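You operate a simulated robot arm through the tools that you are given. There is no shell and no other tool. Be economical: measure what you need, move in short steps, check, and stop when the job is done.

You are at the controls of a simulated two-armed robot. One attempt, no reset.

TASK
Hold the clay carton on the top of the middle bench steady with one hand and open the clay carton lid with the other.

Only the result counts: the job must be done as asked and must still hold three seconds after the hand-in. Knocking over, shifting, dropping, spilling or breaking anything else fails it. Lids that push on must go on centred and level and be pressed home; caps that screw on are set level and turned clockwise until they are tight.

THE ROBOT
Two 7-joint arms with two-finger parallel grippers on one trunk, on a base that drives. Base frame: it is fixed to the floor where the robot stands at the start and does not move with it; the origin is under the middle of the robot, x ahead of it, y to its left, z up. Units: m, degrees, N and s.
The left shoulder is at the start at [0.05, 0.168, 1.207], the right one opposite. With the tool pointing down near the work surface each hand reaches from about 0.1 to 0.64 m from the robot's upright axis, wherever it stands, measured 20 degrees to its own side. Places, roughly: clay carton lid [0.5, 0, 1]. Payload 1.57 kg a hand.
The tool frame of a hand sits at the grasp point between the pads (the TCP): z along the fingers, y along the line on which they close. The tips reach 0.03 m beyond it. The gripper opens to 0.08 m. The fingers are 0.017 m wide and 0.012 m thick; the gripper's body (0.04 by 0.082 m) begins 0.08 m behind the TCP.
Orientation is told as [roll, pitch, yaw] about the base's x, y, z axes, in that order, counted from this pose: with the fingers straight down and closing along the base's y, the tool's x points along the base's -x, its y along +y and its z along -z.

THE INTERFACE
- The arms move only by the tool send_rows. It takes "left_commands", "right_commands" or both (then of equal length, played together; a hand with none holds still); each is a list of rows, each a list of 3 entries, a list of its own where there are three numbers: the shift along the base's x, y, z in units of 300 mm (1.0 is 300 mm), then the turn, a rotation vector about the base's x, y, z in units of 120 degrees (1.0 is 120 degrees), then the opening, from 0 (shut) to 1 (fully open). In form: [[[tx, ty, tz], [ax, ay, az], hand], ...]. A call has 1 to 20 rows; each row is the pose to reach, as a shift and turn from the pose commanded when the call began. A call with a number of a shift or a turn outside -1 to 1 is refused whole. Rows are played at 5 a second. More than 0.05 m and 8.6 degrees between two rows, or a gripper value outside its range, and nothing of the call is played. A pose out of reach is approached as far as the arm can. The call stops where the force on the tool passes 40 N (or 10 N more than at its start, if that is more) or the arm is blocked; 0.2 s more then pass. Each finger travels about 0.045 m/s and halts on what it meets, pressing with about 20 N; the grip force reading is that of the motor and also rises with nothing between the fingers. The clock runs only during rows and for 0.2 s after the last one: add rows that repeat a pose to give the fingers time. The reply holds the time, the measured pose of the TCP, the force on the tool along the base axes, the opening and the grip force, in the units named above and with some noise, with the torque about the TCP (base axes, N m) and any sound that the robot's microphone picked up, and new pictures: "show" is both (left out), scene, wrist or none (wrist: the cameras of the hands that moved).
- Cameras (640 x 400 px; columns grow to the right, rows downward): "scene" is now at [0.1092, 0.0017, 1.4223]; the picture's right is [-0.06, -1.00, 0.00], its down [-0.59, 0.03, -0.81] and it looks along [0.81, -0.05, -0.59] (base axes); focal length 225 px, centre (320, 200). "left" rides on the left gripper at [0.072, 0.007, -0.122] in its tool frame; the picture's right is [-0.09, 1.00, 0.00], its down [-0.84, -0.08, -0.54] and it looks along [-0.54, -0.05, 0.84] (tool axes); focal length 238 px, centre (320, 200). "right" rides on the right gripper at [0.072, -0.007, -0.122] in its tool frame; the picture's right is [0.09, 1.00, 0.00], its down [-0.84, 0.08, -0.54] and it looks along [-0.54, 0.05, 0.84] (tool axes); focal length 238 px, centre (320, 200). There is no depth. A picture from a camera that has moved, and an enlarged one, comes with that camera's place and axes in the base frame and with its lens. The place of the scene camera against the robot may be out by one fixed shift of up to 0.025 m in any direction.
- raise_lower(by): slides the trunk up (or, below 0, down) by that many m; the arms and the scene camera ride with it, the base frame stays. It gives what a move gives, with no picture.
- drive_base(legs): drives the robot by 1 to 6 legs, each [ahead, left, turn to the left] in m, m and degrees, along the robot's own axes; the way and the turn of a leg run together, so that a leg with both is an arc; at most 1.5 m and 180 degrees a leg. The arms and the cameras ride along, it lands a little off, and it stops where it bumps. It gives what a move gives, and a new picture of the scene camera.
- aim_head(pan, tilt): turns the head with the scene camera to pan (to the left, within 80 degrees either way) and tilt (down, from -29 to 69), counted from straight ahead of the robot. It gives what a move gives, and a new picture of the scene camera.
- close_up(camera, box): a new picture of the part [left, top, right, bottom] of that camera's present view, enlarged. No time passes.
- sign_off(): hands the job in; it is judged then, once.

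Work in short steps. Places have to be worked out from the pictures, the camera data and where the tool is seen: move nearer, look again, correct. Check each grasp and each placing, and mend what went wrong. You have 120 turns and 260 pictures in all, those below and enlarged ones among them. Open the grippers and draw the arms clear of the work before you hand the job in, unless the task says otherwise; then end with one line.

The tools are called after "Emit:" by a JSON object that holds its "method" and its "body". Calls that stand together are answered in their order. send_rows: Moves the arms, as the interface text tells. Its arguments: {"type":"object","properties":{"left_commands":{"type":"array"},"right_commands":{"type":"array"},"show":{"type":"string","enum":["both","scene","wrist","none"]}},"required":[]} The other tools are called the same way: raise_lower (by) slides the trunk up or down; drive_base (legs) drives the base; aim_head (pan, tilt) turns the head that bears the scene camera; close_up (camera, box) takes an enlarged picture of a part of a camera's view; sign_off () hands the job in.

At the start:

```text
time: 0.0
left_eef_pos: [0.3564, 0.2073, 1.2505]
left_orientation: [-0.1, 0.0, 0.1]
left_ft_force: [-0.3, 0.4, 0.7]
left_ft_torque: [-0.01, -0.02, 0.0]
left_finger_gap: 0.08
left_finger_force: 0.0
right_eef_pos: [0.3197, -0.1333, 1.2695]
right_orientation: [-0.1, 0.0, 0.0]
right_ft_force: [-0.1, 0.4, 0.2]
right_ft_torque: [0.0, -0.02, 0.0]
right_finger_gap: 0.0803
right_finger_force: 0.0
trunk travel left (down, up): [-0.375, 0.068]
robot x, y, heading: [-0.0006, 0.0012, 0.2]
head pan, tilt: [-3.3, 36.2]
```

scene: 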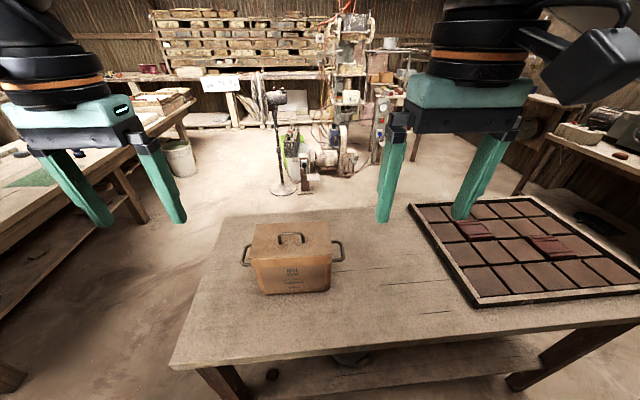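
right: 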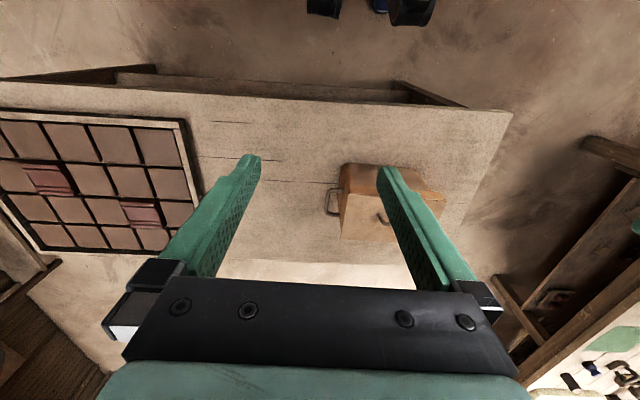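
left: 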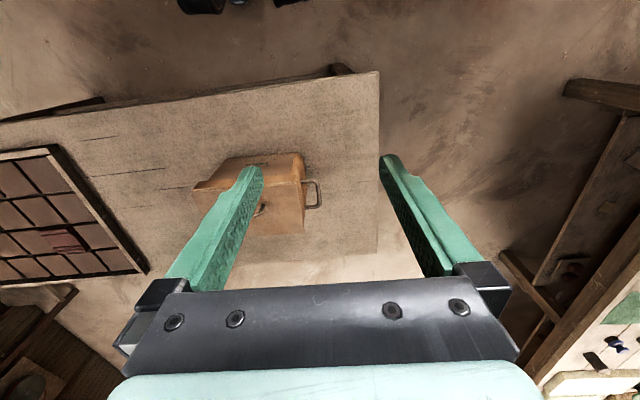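

The carton stands on the bench with a bail handle on the lid and one at each side; I take enlarged looks at it to see how the lid works.

Emit:
{"method": "close_up", "body": {"camera": "scene", "box": [220, 200, 370, 310]}}

Emit:
{"method": "close_up", "body": {"camera": "left", "box": [180, 130, 340, 250]}}

Emit:
{"method": "close_up", "body": {"camera": "right", "box": [310, 140, 470, 260]}}

```text
3.64 times, centred on (295, 255) of scene
camera zoom: at [0.1092, 0.0017, 1.4223], right [-0.06, -1.0, 0.0], down [-0.59, 0.03, -0.81], along [0.81, -0.05, -0.59], focal length 818 px, centre (411, 0)
```

zoom: 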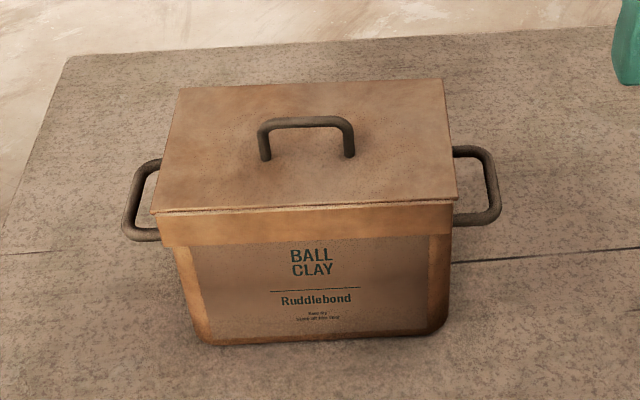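

```text
3.33 times, centred on (260, 190) of left
camera zoom: at [0.2827, 0.2143, 1.3724], right [0.09, 1.0, 0.0], down [0.84, -0.08, 0.54], along [0.54, -0.05, -0.84], focal length 794 px, centre (520, 233)
```

zoom: 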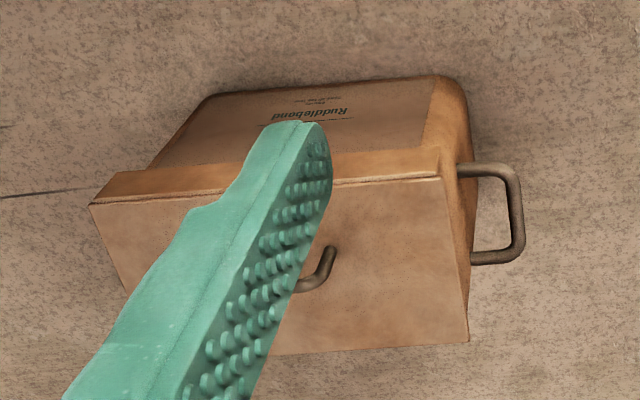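

```text
3.33 times, centred on (390, 200) of right
camera zoom: at [0.2501, -0.1418, 1.3918], right [-0.09, 1.0, 0.0], down [0.84, 0.08, 0.54], along [0.54, 0.05, -0.84], focal length 794 px, centre (87, 200)
```

zoom: 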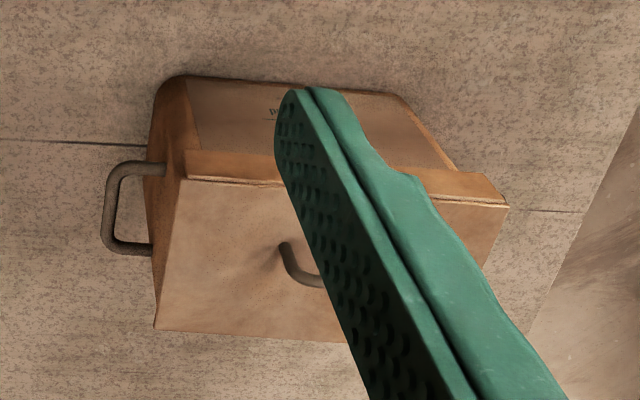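

Triangulating from the wrist views, the lid is about x 0.50–0.62, y −0.06–0.15, z 0.975, its handle bar runs along y at about (0.548, 0.043, 1.005), and the left side handle is near (0.57, 0.185, 0.895). I want to stand a bit nearer, so I look down at the gap between the base and the bench.

Emit:
{"method": "aim_head", "body": {"pan": 0, "tilt": 69}}

```text
time: 1.0
left_eef_pos: [0.3546, 0.2062, 1.2504]
left_orientation: [-0.1, 0.0, 0.1]
left_ft_force: [0.7, -0.2, 0.3]
left_ft_torque: [0.0, -0.04, 0.0]
left_finger_gap: 0.0801
left_finger_force: 0.1
right_eef_pos: [0.3211, -0.1333, 1.2697]
right_orientation: [-0.1, 0.0, 0.0]
right_ft_force: [-0.7, -0.2, 0.4]
right_ft_torque: [0.0, 0.0, -0.01]
right_finger_gap: 0.08
right_finger_force: 0.0
trunk travel left (down, up): [-0.375, 0.068]
robot x, y, heading: [0.0006, -0.0027, -0.3]
head pan, tilt: [0.0, 68.8]
camera scene: at [0.0779, 0.0068, 1.3805], right [0.0, -1.0, 0.0], down [-0.93, 0.0, -0.36], along [0.36, 0.0, -0.93], focal length 225 px, centre (320, 200)
```

scene: 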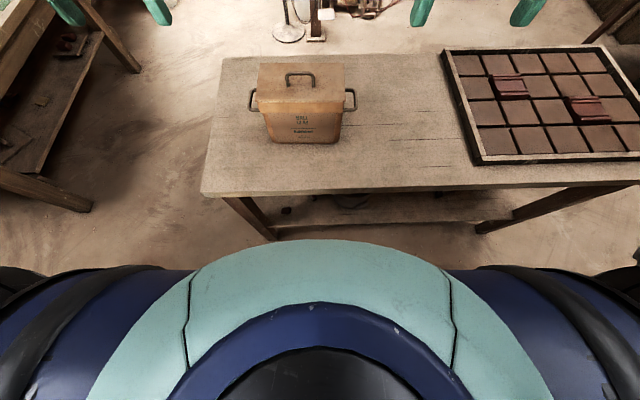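

The bench edge is at about x 0.33 and nothing of the base is visible ahead of the chest, so there is room. I drive 0.08 m ahead and 0.05 m left, arms high.

Emit:
{"method": "drive_base", "body": {"legs": [[0.08, 0.05, 0]]}}

Emit:
{"method": "aim_head", "body": {"pan": 0, "tilt": 50}}

```text
time: 2.1
left_eef_pos: [0.4344, 0.2587, 1.2508]
left_orientation: [-0.1, -0.1, 0.3]
left_ft_force: [-0.5, 0.1, 0.3]
left_ft_torque: [0.0, 0.04, 0.03]
left_finger_gap: 0.08
left_finger_force: 0.0
right_eef_pos: [0.3997, -0.0827, 1.2699]
right_orientation: [0.0, -0.1, 0.4]
right_ft_force: [0.2, -0.8, -0.6]
right_ft_torque: [-0.01, 0.01, 0.0]
right_finger_gap: 0.0802
right_finger_force: 0.1
trunk travel left (down, up): [-0.375, 0.068]
robot x, y, heading: [0.0781, 0.0486, 0.3]
head pan, tilt: [0.0, 68.8]
camera scene: at [0.1576, 0.0572, 1.3804], right [0.0, -1.0, 0.0], down [-0.93, 0.0, -0.36], along [0.36, 0.0, -0.93], focal length 225 px, centre (320, 200)
```

scene: 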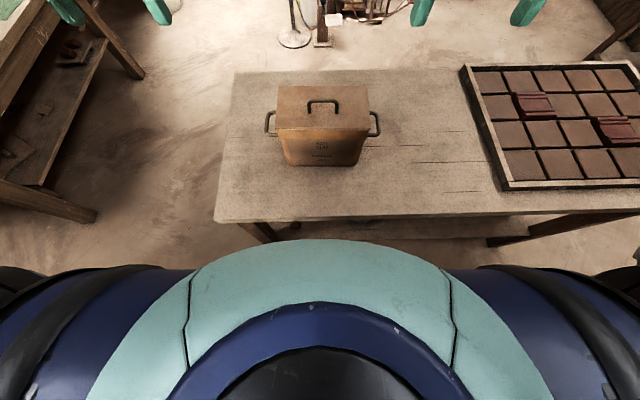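

```text
time: 2.9
left_eef_pos: [0.4318, 0.2581, 1.2498]
left_orientation: [0.0, 0.1, 0.3]
left_ft_force: [0.6, 0.2, 0.5]
left_ft_torque: [0.02, 0.0, -0.01]
left_finger_gap: 0.0799
left_finger_force: 0.0
right_eef_pos: [0.4004, -0.0818, 1.2705]
right_orientation: [-0.1, 0.0, 0.3]
right_ft_force: [-0.1, -1.1, 0.3]
right_ft_torque: [-0.02, 0.0, -0.02]
right_finger_gap: 0.0802
right_finger_force: 0.0
trunk travel left (down, up): [-0.375, 0.068]
robot x, y, heading: [0.0748, 0.0479, 0.4]
head pan, tilt: [0.0, 50.0]
camera scene: at [0.1779, 0.0568, 1.4024], right [0.0, -1.0, 0.0], down [-0.77, 0.0, -0.64], along [0.64, 0.0, -0.77], focal length 225 px, centre (320, 200)
```

scene: 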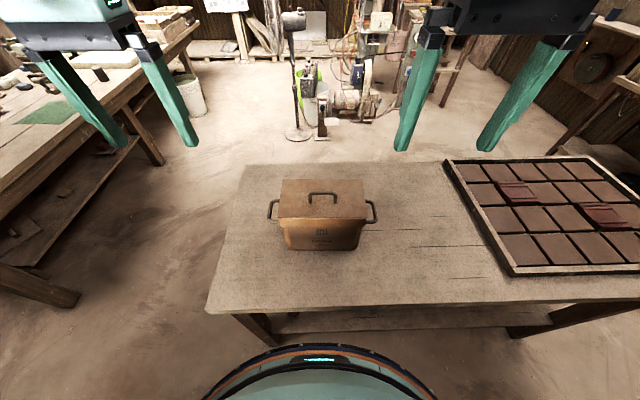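

I send the left hand to a stand-off above and outside the left side handle, tilted 25° outward, fingers part-open.

Emit:
{"method": "send_rows", "body": {"left_commands": [[[0.06, -0.01, -0.1], [-0.03, 0, 0], 0.4], [[0.115, -0.02, -0.2], [-0.06, 0, 0], 0.35], [[0.17, -0.03, -0.3], [-0.09, 0, 0], 0.35], [[0.23, -0.04, -0.4], [-0.12, 0, 0], 0.35], [[0.29, -0.05, -0.5], [-0.15, 0, 0], 0.35], [[0.35, -0.06, -0.6], [-0.18, 0, 0], 0.35], [[0.41, -0.07, -0.7], [-0.208, 0, 0], 0.35], [[0.457, -0.073, -0.813], [-0.208, 0, 0], 0.35], [[0.457, -0.073, -0.813], [-0.208, 0, 0], 0.35]]}}

```text
time: 4.9
left_eef_pos: [0.5735, 0.2357, 1.0043]
left_orientation: [-25.0, 0.1, 0.2]
left_ft_force: [0.3, 0.9, 0.2]
left_ft_torque: [0.01, 0.01, -0.03]
left_finger_gap: 0.028
left_finger_force: 0.0
right_eef_pos: [0.401, -0.0834, 1.2705]
right_orientation: [0.0, 0.0, 0.3]
right_ft_force: [-0.1, -0.2, 0.1]
right_ft_torque: [0.02, -0.01, 0.01]
right_finger_gap: 0.0801
right_finger_force: 0.1
trunk travel left (down, up): [-0.375, 0.068]
robot x, y, heading: [0.0817, 0.0472, 0.2]
head pan, tilt: [0.0, 50.0]
camera scene: at [0.1777, 0.0568, 1.4025], right [0.0, -1.0, 0.0], down [-0.77, 0.0, -0.64], along [0.64, 0.0, -0.77], focal length 225 px, centre (320, 200)
camera left: at [0.5008, 0.2938, 1.1132], right [0.09, 0.9, -0.42], down [0.84, 0.16, 0.52], along [0.54, -0.4, -0.74], focal length 238 px, centre (320, 200)
```

scene: 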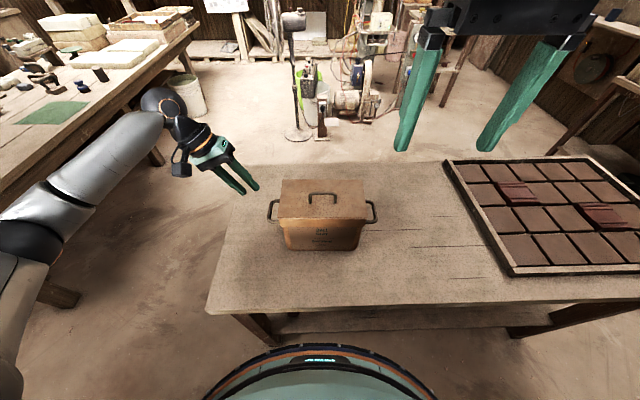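
left: 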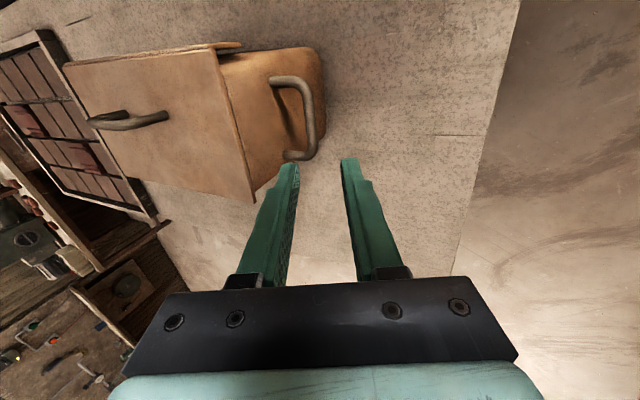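

Combining the views, the side-handle bar is at about (0.558, 0.187, 0.912). I align on its axis and come to about 15 mm short of it, then look.

Emit:
{"method": "send_rows", "body": {"left_commands": [[[-0.052, -0.036, -0.034], [0, 0, 0], 0.35], [[-0.052, -0.068, -0.1], [0, 0, 0], 0.35], [[-0.052, -0.099, -0.171], [0, 0, 0], 0.35], [[-0.052, -0.099, -0.171], [0, 0, 0], 0.35]]}}

Emit:
{"method": "close_up", "body": {"camera": "scene", "box": [200, 130, 400, 260]}}

```text
time: 5.9
left_eef_pos: [0.5552, 0.206, 0.9528]
left_orientation: [-24.9, 0.0, 0.3]
left_ft_force: [-1.6, -0.2, 0.3]
left_ft_torque: [0.02, 0.01, 0.0]
left_finger_gap: 0.028
left_finger_force: 0.0
right_eef_pos: [0.4003, -0.0833, 1.2711]
right_orientation: [0.0, 0.0, 0.3]
right_ft_force: [0.1, 0.2, -0.8]
right_ft_torque: [0.01, 0.02, 0.05]
right_finger_gap: 0.0802
right_finger_force: 0.3
trunk travel left (down, up): [-0.375, 0.068]
robot x, y, heading: [0.0792, 0.0502, 0.1]
head pan, tilt: [0.0, 50.0]
camera scene: at [0.1779, 0.0568, 1.4025], right [0.0, -1.0, 0.0], down [-0.77, 0.0, -0.64], along [0.64, 0.0, -0.77], focal length 225 px, centre (320, 200)
camera left: at [0.4819, 0.2638, 1.0614], right [0.09, 0.9, -0.42], down [0.84, 0.16, 0.52], along [0.54, -0.4, -0.74], focal length 238 px, centre (320, 200)
```

scene: 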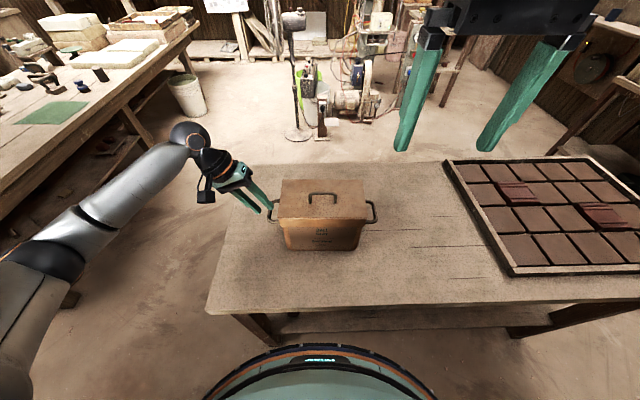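
left: 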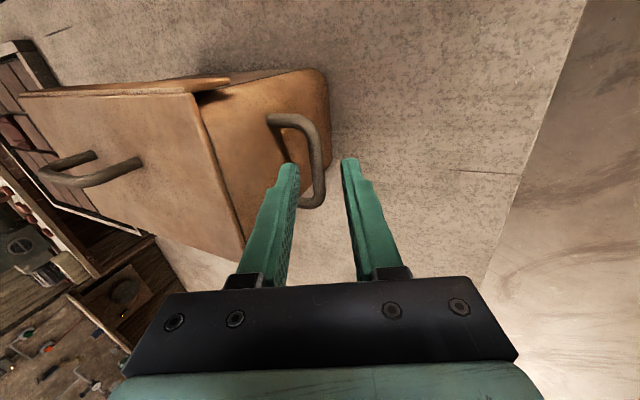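

```text
3.08 times, centred on (300, 195) of scene
camera zoom: at [0.1779, 0.0568, 1.4025], right [0.0, -1.0, 0.0], down [-0.77, 0.0, -0.64], along [0.64, 0.0, -0.77], focal length 692 px, centre (382, 215)
```

zoom: 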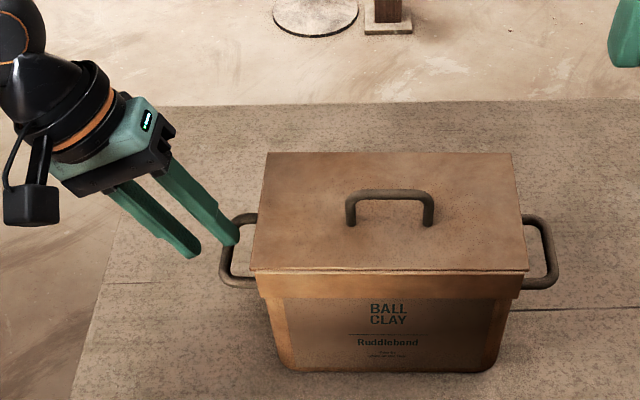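

The bar lies midway between the fingertips and the finger is well inside the handle's span. I advance 35 mm along the tool axis and, if free, close.

Emit:
{"method": "send_rows", "body": {"left_commands": [[[0.007, -0.025, -0.053], [0, 0, 0], 0.35], [[0.01, -0.049, -0.106], [0, 0, 0], 0.35], [[0.01, -0.049, -0.106], [0, 0, 0], 0.35]]}}

Emit:
{"method": "close_up", "body": {"camera": "scene", "box": [220, 160, 380, 260]}}

```text
time: 6.7
left_eef_pos: [0.5584, 0.1916, 0.9227]
left_orientation: [-25.0, 0.2, 0.4]
left_ft_force: [-0.3, 0.1, 0.2]
left_ft_torque: [-0.02, -0.01, 0.0]
left_finger_gap: 0.0279
left_finger_force: 0.0
right_eef_pos: [0.3997, -0.0833, 1.2704]
right_orientation: [0.0, 0.0, 0.3]
right_ft_force: [-0.5, -0.4, 0.3]
right_ft_torque: [0.0, 0.02, -0.02]
right_finger_gap: 0.0797
right_finger_force: 0.1
trunk travel left (down, up): [-0.375, 0.068]
robot x, y, heading: [0.0799, 0.0496, 0.4]
head pan, tilt: [0.0, 50.0]
camera scene: at [0.1778, 0.0569, 1.4025], right [0.0, -1.0, 0.0], down [-0.77, 0.0, -0.64], along [0.64, 0.0, -0.77], focal length 225 px, centre (320, 200)
camera left: at [0.4856, 0.2496, 1.0307], right [0.09, 0.9, -0.42], down [0.84, 0.16, 0.52], along [0.54, -0.4, -0.74], focal length 238 px, centre (320, 200)
```

scene: 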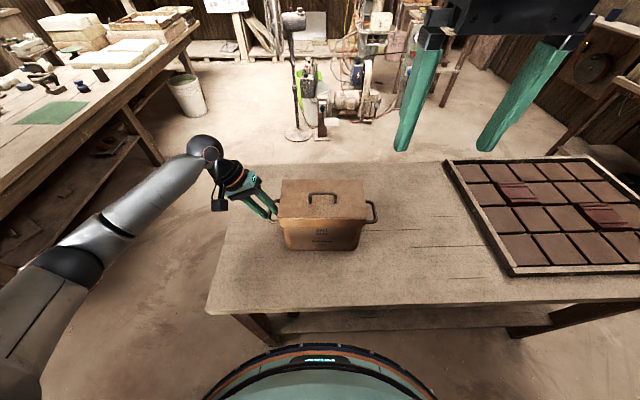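
left: 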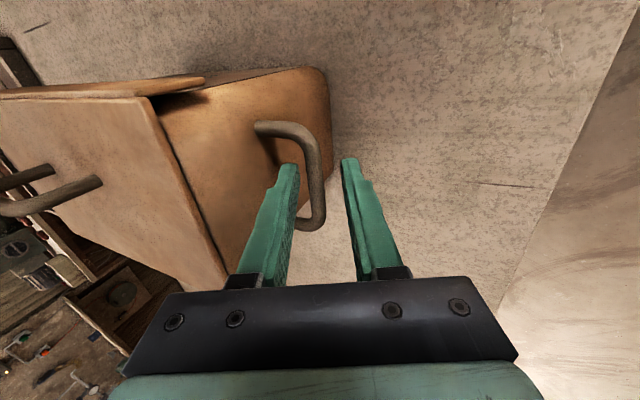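

```text
4.00 times, centred on (300, 210) of scene
camera zoom: at [0.1778, 0.0569, 1.4025], right [0.0, -1.0, 0.0], down [-0.77, 0.0, -0.64], along [0.64, 0.0, -0.77], focal length 899 px, centre (400, 160)
```

zoom: 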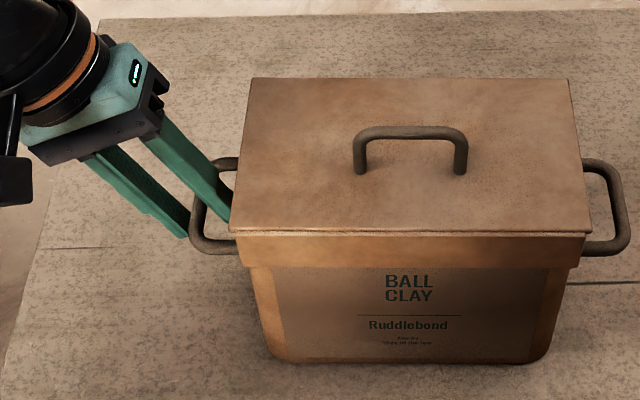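

The inner finger is inside the loop and the outer one outside it; I close the left hand on the bar.

Emit:
{"method": "send_rows", "body": {"left_commands": [[[0, 0, 0], [0, 0, 0], 0.2], [[0, 0, 0], [0, 0, 0], 0.0], [[0, 0, 0], [0, 0, 0], 0.0], [[0, 0, 0], [0, 0, 0], 0.0]], "show": "wrist"}}

```text
time: 7.7
left_eef_pos: [0.5575, 0.1893, 0.9243]
left_orientation: [-25.1, 0.0, 0.2]
left_ft_force: [0.4, -7.4, 6.5]
left_ft_torque: [-0.07, -0.07, -0.03]
left_finger_gap: 0.0099
left_finger_force: 20.1
right_eef_pos: [0.3996, -0.0849, 1.2699]
right_orientation: [0.1, 0.1, 0.2]
right_ft_force: [-0.1, 0.3, 0.1]
right_ft_torque: [-0.01, 0.0, -0.04]
right_finger_gap: 0.0799
right_finger_force: 0.1
trunk travel left (down, up): [-0.375, 0.068]
robot x, y, heading: [0.0769, 0.0532, 0.1]
head pan, tilt: [0.0, 50.0]
camera left: at [0.4854, 0.2483, 1.0317], right [0.09, 0.9, -0.42], down [0.84, 0.16, 0.52], along [0.54, -0.4, -0.74], focal length 238 px, centre (320, 200)
```

left: 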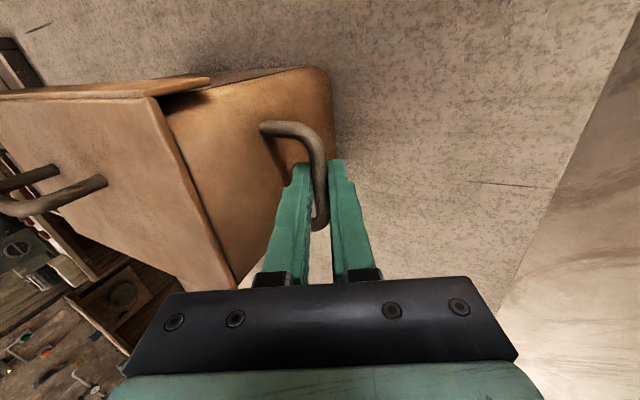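

The bar (10 mm) is held, with ~10 N of offset load; I relax the left hand by 2–3 mm and bring the right hand over the lid handle with its fingers closing along x.

Emit:
{"method": "send_rows", "body": {"left_commands": [[[0, -0.008, 0.005], [0, 0, 0], 0], [[0, -0.008, 0.005], [0, 0, 0], 0], [[0, -0.008, 0.005], [0, 0, 0], 0], [[0, -0.008, 0.005], [0, 0, 0], 0], [[0, -0.008, 0.005], [0, 0, 0], 0], [[0, -0.008, 0.005], [0, 0, 0], 0], [[0, -0.008, 0.005], [0, 0, 0], 0], [[0, -0.008, 0.005], [0, 0, 0], 0], [[0, -0.008, 0.005], [0, 0, 0], 0], [[0, -0.008, 0.005], [0, 0, 0], 0], [[0, -0.008, 0.005], [0, 0, 0], 0], [[0, -0.008, 0.005], [0, 0, 0], 0], [[0, -0.008, 0.005], [0, 0, 0], 0]], "right_commands": [[[0.04, 0.035, -0.03], [0, 0, 0.0625], 1], [[0.08, 0.07, -0.06], [0, 0, 0.125], 1], [[0.12, 0.105, -0.1], [0, 0, 0.1875], 1], [[0.16, 0.14, -0.15], [0, 0, 0.25], 1], [[0.2, 0.175, -0.2], [0, 0, 0.3125], 1], [[0.24, 0.21, -0.25], [0, 0, 0.375], 1], [[0.28, 0.245, -0.3], [0, 0, 0.4375], 1], [[0.32, 0.28, -0.35], [0, 0, 0.5], 1], [[0.36, 0.315, -0.4], [0, 0, 0.5625], 1], [[0.41, 0.35, -0.45], [0, 0, 0.625], 0.8], [[0.455, 0.385, -0.5], [0, 0, 0.6875], 0.6], [[0.493, 0.417, -0.55], [0, 0, 0.75], 0.5], [[0.493, 0.417, -0.55], [0, 0, 0.75], 0.5]]}}

```text
time: 10.5
left_eef_pos: [0.5568, 0.1892, 0.9246]
left_orientation: [-25.0, 0.1, 0.3]
left_ft_force: [-0.9, -0.1, 0.4]
left_ft_torque: [0.03, 0.47, -0.37]
left_finger_gap: 0.0099
left_finger_force: 20.6
right_eef_pos: [0.4178, 0.0018, 1.1443]
right_orientation: [-0.3, -0.2, 86.3]
right_ft_force: [-0.5, -0.6, -0.3]
right_ft_torque: [0.01, -0.01, -0.01]
right_finger_gap: 0.0398
right_finger_force: 0.1
right hand out of reach, approached as far as the arm can: row 9, 10, 11, 12, 13
trunk travel left (down, up): [-0.375, 0.068]
robot x, y, heading: [0.0794, 0.0462, 0.1]
head pan, tilt: [0.0, 50.0]
camera scene: at [0.1777, 0.0565, 1.4025], right [0.0, -1.0, 0.0], down [-0.77, 0.0, -0.64], along [0.64, 0.0, -0.77], focal length 225 px, centre (320, 200)
camera right: at [0.4204, -0.0716, 1.2655], right [-1.0, -0.03, -0.01], down [-0.03, 0.84, 0.54], along [-0.01, 0.54, -0.84], focal length 238 px, centre (320, 200)
camera left: at [0.4857, 0.2468, 1.032], right [0.09, 0.9, -0.42], down [0.84, 0.16, 0.52], along [0.54, -0.4, -0.74], focal length 238 px, centre (320, 200)
```

scene: 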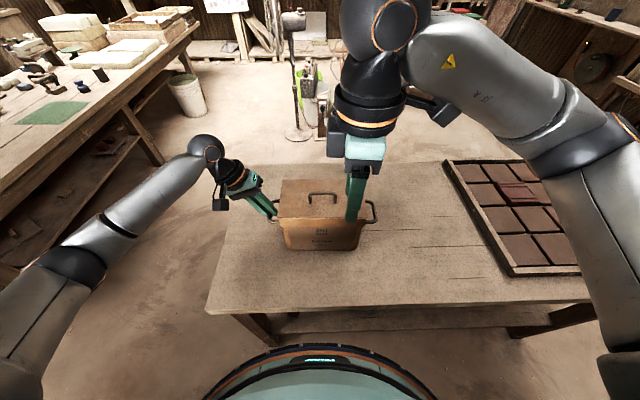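
right: 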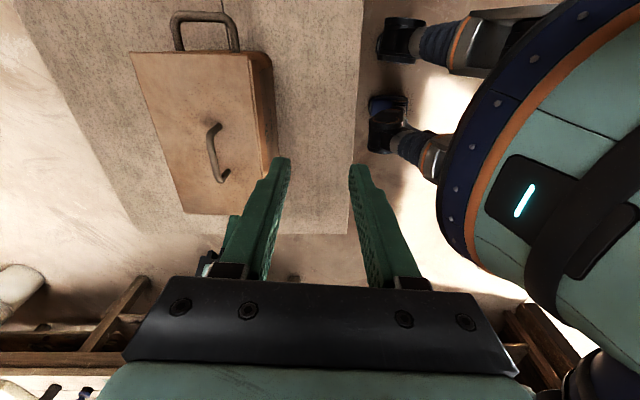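
left: 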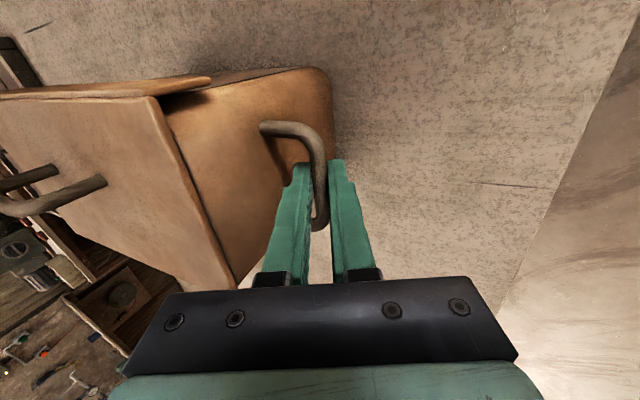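

Yaw +90° runs the right arm into its limits. I turn the right hand back and try the other way round (yaw −90°), starting by retreating.

Emit:
{"method": "send_rows", "body": {"right_commands": [[[-0.03, -0.03, 0.04], [0, 0, -0.065], 0.5], [[-0.06, -0.06, 0.08], [0, 0, -0.13], 0.5], [[-0.1, -0.1, 0.12], [0, 0, -0.195], 0.5], [[-0.15, -0.15, 0.16], [0, 0, -0.26], 0.5], [[-0.2, -0.2, 0.2], [0, 0, -0.325], 0.5], [[-0.25, -0.25, 0.25], [0, 0, -0.39], 0.5], [[-0.3, -0.3, 0.3], [0, 0, -0.455], 0.5], [[-0.35, -0.34, 0.35], [0, 0, -0.52], 0.5], [[-0.4, -0.38, 0.4], [0, 0, -0.585], 0.5], [[-0.45, -0.4, 0.45], [0, 0, -0.65], 0.5], [[-0.49, -0.417, 0.5], [0, 0, -0.71], 0.5], [[-0.49, -0.417, 0.5], [0, 0, -0.75], 0.5]], "show": "none"}}

```text
time: 13.1
left_eef_pos: [0.5584, 0.1882, 0.9237]
left_orientation: [-25.0, 0.1, 0.4]
left_ft_force: [-1.5, 0.3, -0.1]
left_ft_torque: [0.02, 0.04, -0.2]
left_finger_gap: 0.0099
left_finger_force: 20.3
right_eef_pos: [0.2609, -0.1175, 1.2899]
right_orientation: [-0.4, 0.0, -3.9]
right_ft_force: [-0.5, -0.3, 0.1]
right_ft_torque: [0.01, -0.01, 0.02]
right_finger_gap: 0.04
right_finger_force: 0.0
trunk travel left (down, up): [-0.375, 0.068]
robot x, y, heading: [0.0775, 0.0477, 0.2]
head pan, tilt: [0.0, 50.0]
```

Now I turn the right hand clockwise to yaw −90° while moving forward.

Emit:
{"method": "send_rows", "body": {"right_commands": [[[0.04, 0.02, -0.02], [0, 0, -0.06], 0.5], [[0.08, 0.04, -0.04], [0, 0, -0.12], 0.5], [[0.12, 0.06, -0.06], [0, 0, -0.18], 0.5], [[0.16, 0.08, -0.08], [0, 0, -0.24], 0.5], [[0.2, 0.1, -0.1], [0, 0, -0.3], 0.5], [[0.24, 0.12, -0.12], [0, 0, -0.36], 0.5], [[0.28, 0.14, -0.15], [0, 0, -0.42], 0.5], [[0.32, 0.16, -0.18], [0, 0, -0.48], 0.5], [[0.36, 0.18, -0.21], [0, 0, -0.54], 0.5], [[0.4, 0.2, -0.24], [0, 0, -0.6], 0.5], [[0.44, 0.22, -0.26], [0, 0, -0.66], 0.5], [[0.467, 0.233, -0.267], [0, 0, -0.717], 0.5]]}}

```text
time: 13.6
left_eef_pos: [0.5591, 0.1889, 0.9241]
left_orientation: [-25.0, 0.1, 0.3]
left_ft_force: [0.5, 2.1, -0.6]
left_ft_torque: [0.02, 0.11, -0.17]
left_finger_gap: 0.0095
left_finger_force: 19.8
right_eef_pos: [0.2765, -0.1141, 1.2866]
right_orientation: [-0.5, -0.1, -11.0]
right_ft_force: [-5.4, -11.3, 2.9]
right_ft_torque: [1.68, -0.44, 1.22]
right_finger_gap: 0.04
right_finger_force: 0.0
trunk travel left (down, up): [-0.375, 0.068]
robot x, y, heading: [0.0812, 0.0468, 0.5]
head pan, tilt: [0.0, 50.0]
stopped in row 2 (right hand): the force on the tool passed its limit (the readings are from after the stop); the commanded pose is now the measured one
camera scene: at [0.178, 0.0588, 1.4025], right [0.03, -1.0, 0.0], down [-0.77, -0.02, -0.64], along [0.64, 0.02, -0.77], focal length 225 px, centre (320, 200)
camera right: at [0.2053, -0.1068, 1.4076], right [0.1, 0.99, -0.01], down [0.84, -0.08, 0.54], along [0.54, -0.06, -0.84], focal length 238 px, centre (320, 200)
```

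scene: 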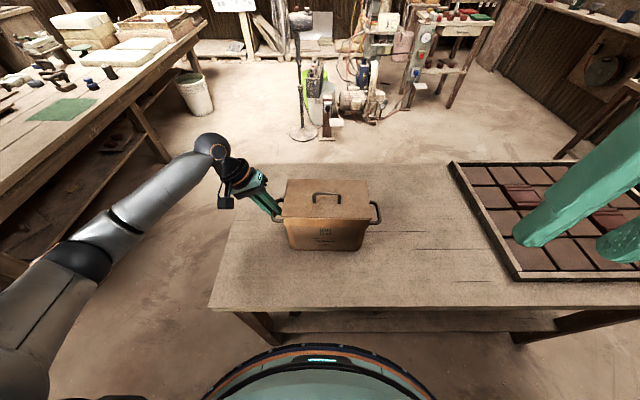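
right: 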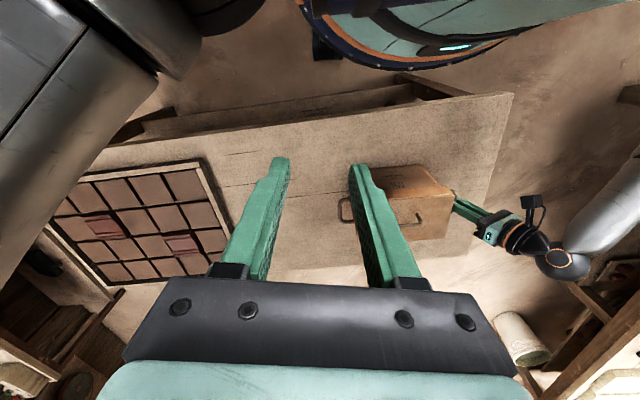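

The right wrist touched the robot's own head/chest. I draw it outward and forward with no turn first.

Emit:
{"method": "send_rows", "body": {"right_commands": [[[0.0, -0.12, 0], [0, 0, 0], 0.5], [[0.05, -0.22, 0], [0, 0, 0], 0.5], [[0.15, -0.25, -0.02], [0, 0, 0], 0.5], [[0.28, -0.25, -0.04], [0, 0, 0], 0.5], [[0.42, -0.22, -0.06], [0, 0, 0], 0.5], [[0.5, -0.2, -0.08], [0, 0, 0], 0.5]], "show": "none"}}

```text
time: 15.0
left_eef_pos: [0.5582, 0.1885, 0.9239]
left_orientation: [-25.0, 0.2, 0.3]
left_ft_force: [0.7, 3.3, -0.8]
left_ft_torque: [-0.03, 0.39, -0.3]
left_finger_gap: 0.0096
left_finger_force: 19.7
right_eef_pos: [0.4248, -0.1734, 1.2606]
right_orientation: [-0.4, -0.1, -11.2]
right_ft_force: [-0.1, -0.2, -0.1]
right_ft_torque: [0.02, -0.02, -0.02]
right_finger_gap: 0.04
right_finger_force: 0.1
trunk travel left (down, up): [-0.375, 0.068]
robot x, y, heading: [0.0801, 0.0474, 0.4]
head pan, tilt: [0.0, 50.0]
```

Clear now. I turn the hand to yaw −90° here, staying well away from the head.

Emit:
{"method": "send_rows", "body": {"right_commands": [[[0, 0, 0], [0, 0, -0.066], 0.5], [[0, 0, 0], [0, 0, -0.132], 0.5], [[0, 0, 0], [0, 0, -0.198], 0.5], [[0.02, 0.02, 0], [0, 0, -0.264], 0.5], [[0.05, 0.05, 0], [0, 0, -0.33], 0.5], [[0.08, 0.1, 0], [0, 0, -0.396], 0.5], [[0.12, 0.15, 0], [0, 0, -0.462], 0.5], [[0.15, 0.2, 0], [0, 0, -0.528], 0.5], [[0.18, 0.25, 0], [0, 0, -0.594], 0.5], [[0.2, 0.3, 0], [0, 0, -0.657], 0.5]]}}

```text
time: 17.2
left_eef_pos: [0.5589, 0.1896, 0.9233]
left_orientation: [-25.1, 0.0, 0.3]
left_ft_force: [-0.4, 3.2, 0.0]
left_ft_torque: [-0.05, 0.05, -0.15]
left_finger_gap: 0.0095
left_finger_force: 19.7
right_eef_pos: [0.4874, -0.0843, 1.2627]
right_orientation: [-0.4, 0.0, -90.4]
right_ft_force: [-0.3, -0.8, 0.9]
right_ft_torque: [-0.01, -0.01, 0.0]
right_finger_gap: 0.04
right_finger_force: 0.1
trunk travel left (down, up): [-0.375, 0.068]
robot x, y, heading: [0.0767, 0.0523, 0.4]
head pan, tilt: [0.0, 50.0]
camera scene: at [0.178, 0.0574, 1.4024], right [0.0, -1.0, 0.0], down [-0.77, 0.0, -0.64], along [0.64, 0.0, -0.77], focal length 225 px, centre (320, 200)
camera right: at [0.4838, -0.0145, 1.3832], right [1.0, 0.09, -0.01], down [0.08, -0.84, 0.54], along [0.04, -0.54, -0.84], focal length 238 px, centre (320, 200)
```

scene: 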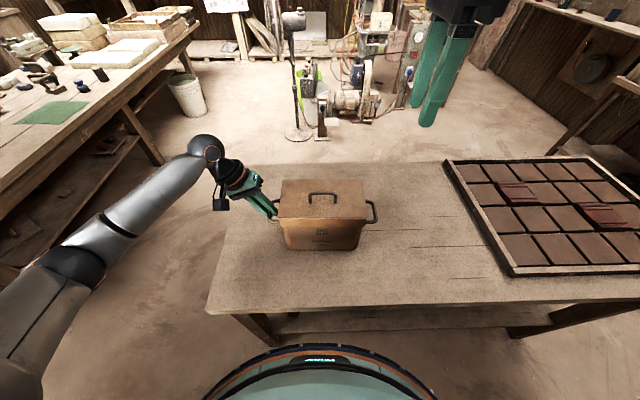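
right: 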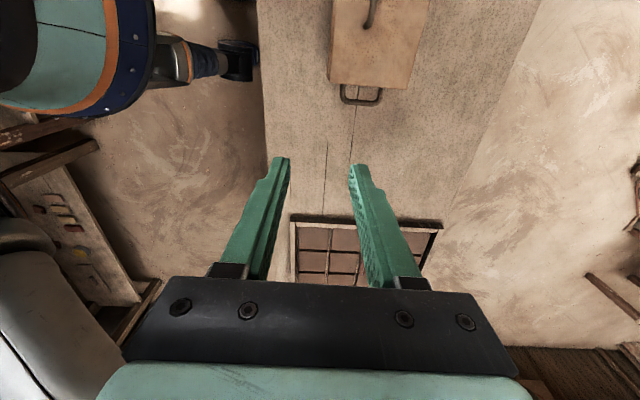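

Yaw −90° is reachable. I move above the lid handle at TCP z 1.08.

Emit:
{"method": "send_rows", "body": {"right_commands": [[[0.035, 0.07, -0.08], [0, 0, 0], 0.5], [[0.07, 0.14, -0.18], [0, 0, 0], 0.5], [[0.105, 0.21, -0.28], [0, 0, 0], 0.5], [[0.14, 0.28, -0.38], [0, 0, 0], 0.5], [[0.175, 0.35, -0.48], [0, 0, 0], 0.5], [[0.203, 0.423, -0.58], [0, 0, 0], 0.5], [[0.203, 0.423, -0.61], [0, 0, 0], 0.5], [[0.203, 0.423, -0.61], [0, 0, 0], 0.5]]}}

Emit:
{"method": "close_up", "body": {"camera": "scene", "box": [220, 130, 420, 255]}}

```text
time: 19.0
left_eef_pos: [0.5573, 0.1885, 0.9241]
left_orientation: [-25.0, 0.1, 0.3]
left_ft_force: [-0.9, 2.7, 0.0]
left_ft_torque: [0.02, 0.06, -0.15]
left_finger_gap: 0.0097
left_finger_force: 20.0
right_eef_pos: [0.5481, 0.0454, 1.0787]
right_orientation: [-0.3, 0.0, -90.2]
right_ft_force: [0.0, 0.3, 0.6]
right_ft_torque: [0.02, -0.03, -0.02]
right_finger_gap: 0.04
right_finger_force: 0.0
trunk travel left (down, up): [-0.375, 0.068]
robot x, y, heading: [0.0774, 0.05, 0.2]
head pan, tilt: [0.0, 50.0]
camera scene: at [0.178, 0.0571, 1.4024], right [0.0, -1.0, 0.0], down [-0.77, 0.0, -0.64], along [0.64, 0.0, -0.77], focal length 225 px, centre (320, 200)
camera right: at [0.5429, 0.1152, 1.2006], right [1.0, 0.09, -0.01], down [0.08, -0.84, 0.54], along [0.04, -0.54, -0.84], focal length 238 px, centre (320, 200)
```

scene: 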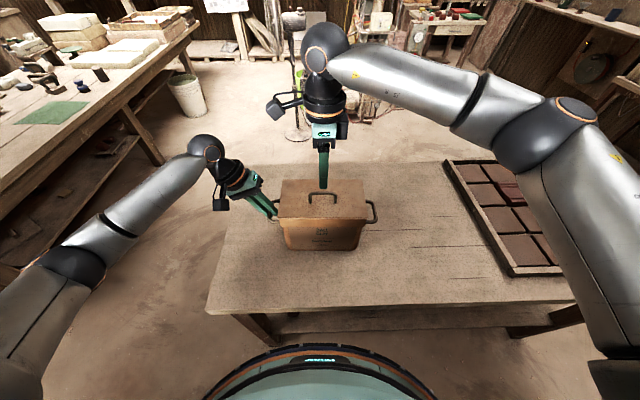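
right: 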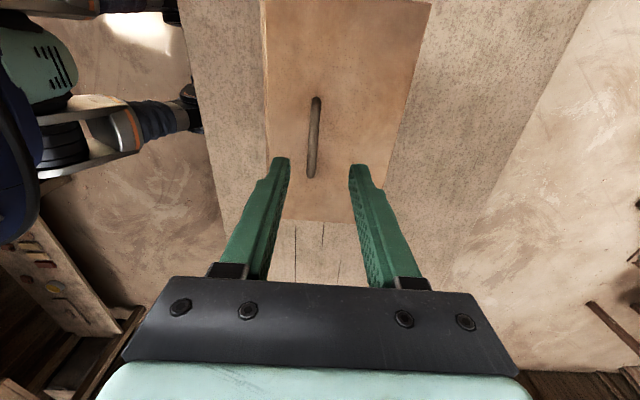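

```text
3.20 times, centred on (320, 192) of scene
camera zoom: at [0.178, 0.0571, 1.4024], right [0.0, -1.0, 0.0], down [-0.77, 0.0, -0.64], along [0.64, 0.0, -0.77], focal length 719 px, centre (320, 224)
```

zoom: 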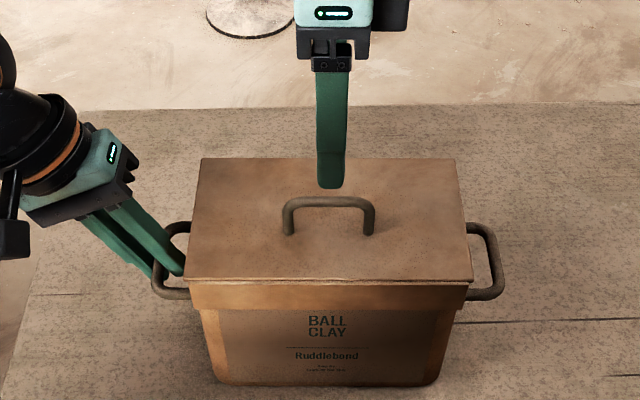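

The bar is centred at about x 0.543, y 0.047. I descend over it to TCP z 1.012 with fingers straddling it.

Emit:
{"method": "send_rows", "body": {"right_commands": [[[-0.017, 0.005, -0.06], [0, 0, 0], 0.5], [[-0.017, 0.005, -0.14], [0, 0, 0], 0.5], [[-0.017, 0.005, -0.19], [0, 0, 0], 0.5], [[-0.017, 0.005, -0.222], [0, 0, 0], 0.5], [[-0.017, 0.005, -0.222], [0, 0, 0], 0.5]]}}

Emit:
{"method": "close_up", "body": {"camera": "scene", "box": [220, 130, 420, 255]}}

```text
time: 20.2
left_eef_pos: [0.558, 0.1885, 0.9238]
left_orientation: [-25.0, 0.1, 0.3]
left_ft_force: [-0.6, 2.8, -0.4]
left_ft_torque: [0.02, -0.04, -0.12]
left_finger_gap: 0.0098
left_finger_force: 20.6
right_eef_pos: [0.5427, 0.0439, 1.0125]
right_orientation: [-0.4, 0.0, -90.2]
right_ft_force: [0.0, 0.0, -0.7]
right_ft_torque: [0.04, 0.0, 0.05]
right_finger_gap: 0.04
right_finger_force: 0.0
trunk travel left (down, up): [-0.375, 0.068]
robot x, y, heading: [0.0815, 0.0496, 0.0]
head pan, tilt: [0.0, 50.0]
camera scene: at [0.178, 0.0571, 1.4024], right [0.0, -1.0, 0.0], down [-0.77, 0.0, -0.64], along [0.64, 0.0, -0.77], focal length 225 px, centre (320, 200)
camera right: at [0.5374, 0.1153, 1.1335], right [1.0, 0.09, -0.01], down [0.08, -0.84, 0.54], along [0.04, -0.54, -0.84], focal length 238 px, centre (320, 200)
```

scene: 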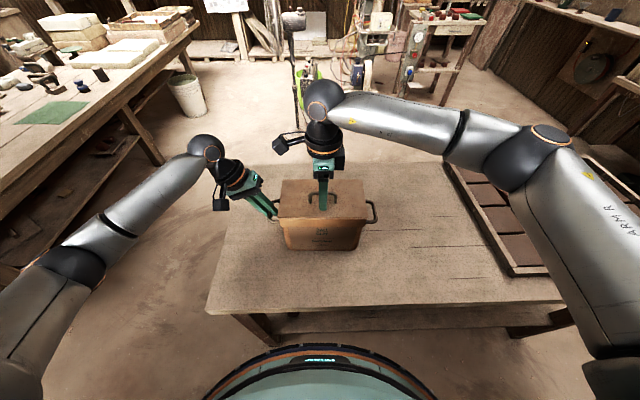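
right: 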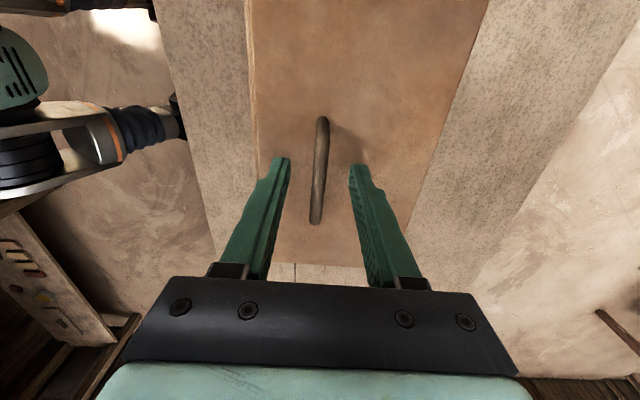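

```text
3.20 times, centred on (320, 192) of scene
camera zoom: at [0.178, 0.0571, 1.4024], right [0.0, -1.0, 0.0], down [-0.77, 0.0, -0.64], along [0.64, 0.0, -0.77], focal length 719 px, centre (320, 224)
```

zoom: 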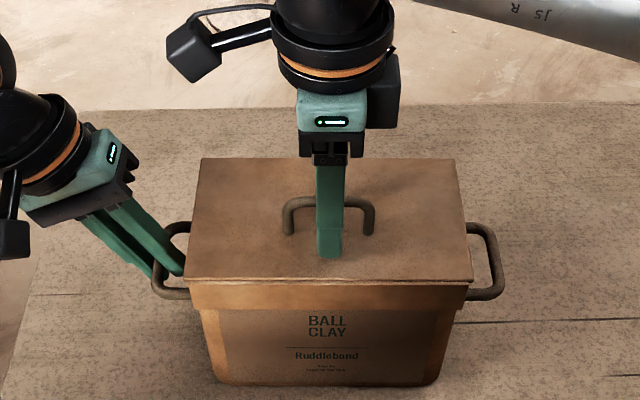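

The bar is centred between the fingers; I close the right hand.

Emit:
{"method": "send_rows", "body": {"right_commands": [[[0, 0, 0], [0, 0, 0], 0.2], [[0, 0, 0], [0, 0, 0], 0.0], [[0, 0, 0], [0, 0, 0], 0.0], [[0, 0, 0], [0, 0, 0], 0.0]], "show": "wrist"}}

```text
time: 21.2
left_eef_pos: [0.5582, 0.1877, 0.9247]
left_orientation: [-25.0, 0.1, 0.3]
left_ft_force: [3.1, 1.1, -0.3]
left_ft_torque: [0.04, 0.27, -0.14]
left_finger_gap: 0.0097
left_finger_force: 20.1
right_eef_pos: [0.5405, 0.045, 1.0123]
right_orientation: [-0.5, -0.1, -90.3]
right_ft_force: [-6.1, -1.9, 2.5]
right_ft_torque: [-0.05, 0.04, 0.1]
right_finger_gap: 0.0068
right_finger_force: 20.0
trunk travel left (down, up): [-0.375, 0.068]
robot x, y, heading: [0.0824, 0.0492, 0.3]
head pan, tilt: [0.0, 50.0]
camera right: at [0.5369, 0.1152, 1.134], right [1.0, 0.09, -0.01], down [0.08, -0.84, 0.54], along [0.04, -0.54, -0.84], focal length 238 px, centre (320, 200)
```

right: 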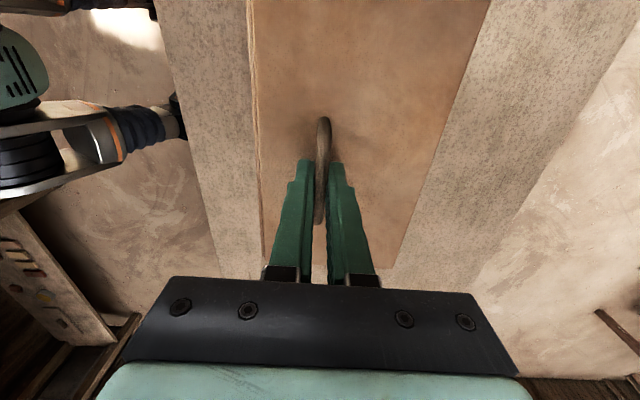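

Gripped (7 mm bar, x ≈ 0.540). I try a small lift along the arc a rear hinge would give, about 8°, and check forces and pictures.

Emit:
{"method": "send_rows", "body": {"right_commands": [[[0.0, 0.01, 0.012], [0, 0, 0], 0], [[0.006, 0.01, 0.024], [0, 0, 0], 0], [[0.012, 0.01, 0.036], [0, 0, 0], 0], [[0.012, 0.01, 0.036], [0, 0, 0], 0]]}}

Emit:
{"method": "close_up", "body": {"camera": "scene", "box": [220, 130, 420, 255]}}

```text
time: 22.2
left_eef_pos: [0.5593, 0.1899, 0.9248]
left_orientation: [-24.7, 0.1, 0.4]
left_ft_force: [0.4, 15.9, 0.7]
left_ft_torque: [0.11, -0.26, -0.06]
left_finger_gap: 0.0096
left_finger_force: 19.8
right_eef_pos: [0.5468, 0.0467, 1.0231]
right_orientation: [-0.4, -0.2, -90.2]
right_ft_force: [-2.4, -16.2, 1.2]
right_ft_torque: [-0.43, 0.04, 0.07]
right_finger_gap: 0.0071
right_finger_force: 20.6
trunk travel left (down, up): [-0.375, 0.068]
robot x, y, heading: [0.081, 0.0526, 0.4]
head pan, tilt: [0.0, 50.0]
camera scene: at [0.1779, 0.0567, 1.4024], right [0.0, -1.0, 0.0], down [-0.77, 0.0, -0.64], along [0.64, 0.0, -0.77], focal length 225 px, centre (320, 200)
camera right: at [0.5425, 0.1184, 1.1441], right [1.0, 0.09, -0.01], down [0.08, -0.83, 0.55], along [0.04, -0.54, -0.84], focal length 238 px, centre (320, 200)
```

scene: 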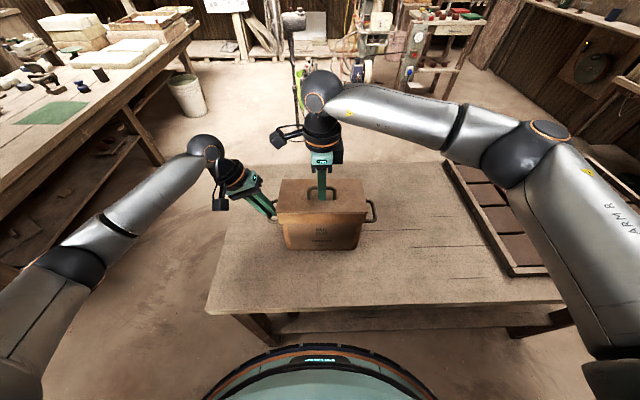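
right: 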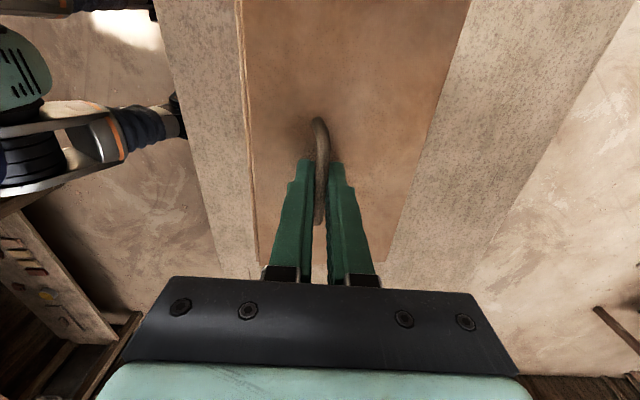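

```text
3.20 times, centred on (320, 192) of scene
camera zoom: at [0.1779, 0.0567, 1.4024], right [0.0, -1.0, 0.0], down [-0.77, 0.0, -0.64], along [0.64, 0.0, -0.77], focal length 719 px, centre (320, 224)
```

zoom: 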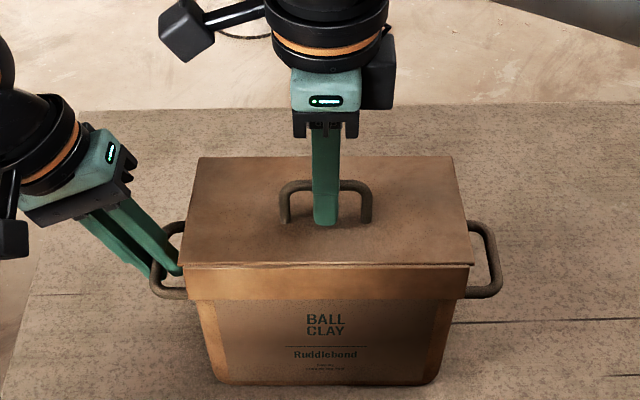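

The front lifts with its skirt while the rear edge stays, with almost no vertical force: it hinges at the rear. The 16 N sideways comes from my stray y offset; I take that back and follow the arc to about 32°.

Emit:
{"method": "send_rows", "body": {"right_commands": [[[0.01, -0.01, 0.017], [0, 0, 0], 0], [[0.021, -0.013, 0.033], [0, 0, 0], 0], [[0.035, -0.013, 0.048], [0, 0, 0], 0], [[0.049, -0.013, 0.062], [0, 0, 0], 0], [[0.065, -0.013, 0.076], [0, 0, 0], 0], [[0.081, -0.013, 0.088], [0, 0, 0], 0], [[0.081, -0.013, 0.088], [0, 0, 0], 0]]}}

Emit:
{"method": "close_up", "body": {"camera": "scene", "box": [220, 130, 420, 255]}}

```text
time: 23.8
left_eef_pos: [0.5595, 0.1876, 0.9243]
left_orientation: [-25.0, 0.2, 0.2]
left_ft_force: [-0.9, 4.6, -0.9]
left_ft_torque: [0.05, -0.2, -0.16]
left_finger_gap: 0.0095
left_finger_force: 20.2
right_eef_pos: [0.5702, 0.0445, 1.0489]
right_orientation: [-0.4, 0.0, -90.2]
right_ft_force: [0.5, -4.0, -1.4]
right_ft_torque: [-0.1, 0.0, -0.16]
right_finger_gap: 0.0072
right_finger_force: 20.4
trunk travel left (down, up): [-0.375, 0.068]
robot x, y, heading: [0.0785, 0.0518, 0.2]
head pan, tilt: [0.0, 50.0]
camera scene: at [0.1781, 0.0567, 1.4024], right [0.0, -1.0, 0.0], down [-0.77, 0.0, -0.64], along [0.64, 0.0, -0.77], focal length 225 px, centre (320, 200)
camera right: at [0.5658, 0.1154, 1.1709], right [1.0, 0.09, -0.01], down [0.08, -0.84, 0.54], along [0.04, -0.54, -0.84], focal length 238 px, centre (320, 200)
```

scene: 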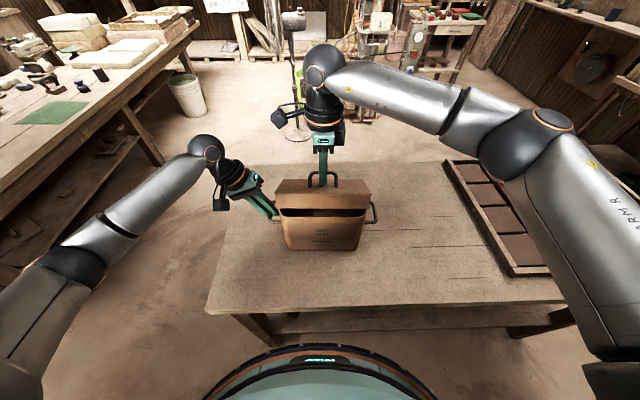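
right: 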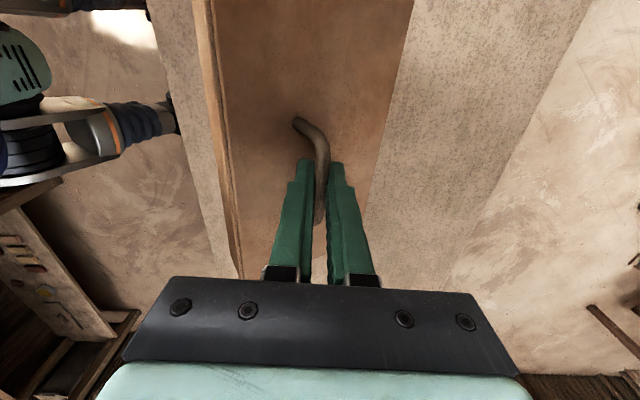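

```text
3.20 times, centred on (320, 192) of scene
camera zoom: at [0.1781, 0.0567, 1.4024], right [0.0, -1.0, 0.0], down [-0.77, 0.0, -0.64], along [0.64, 0.0, -0.77], focal length 719 px, centre (320, 224)
```

zoom: 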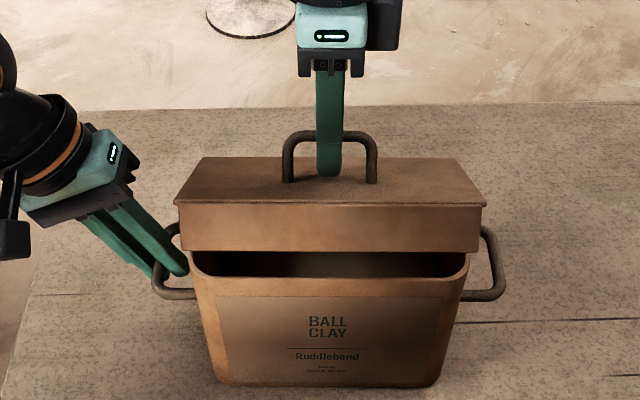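

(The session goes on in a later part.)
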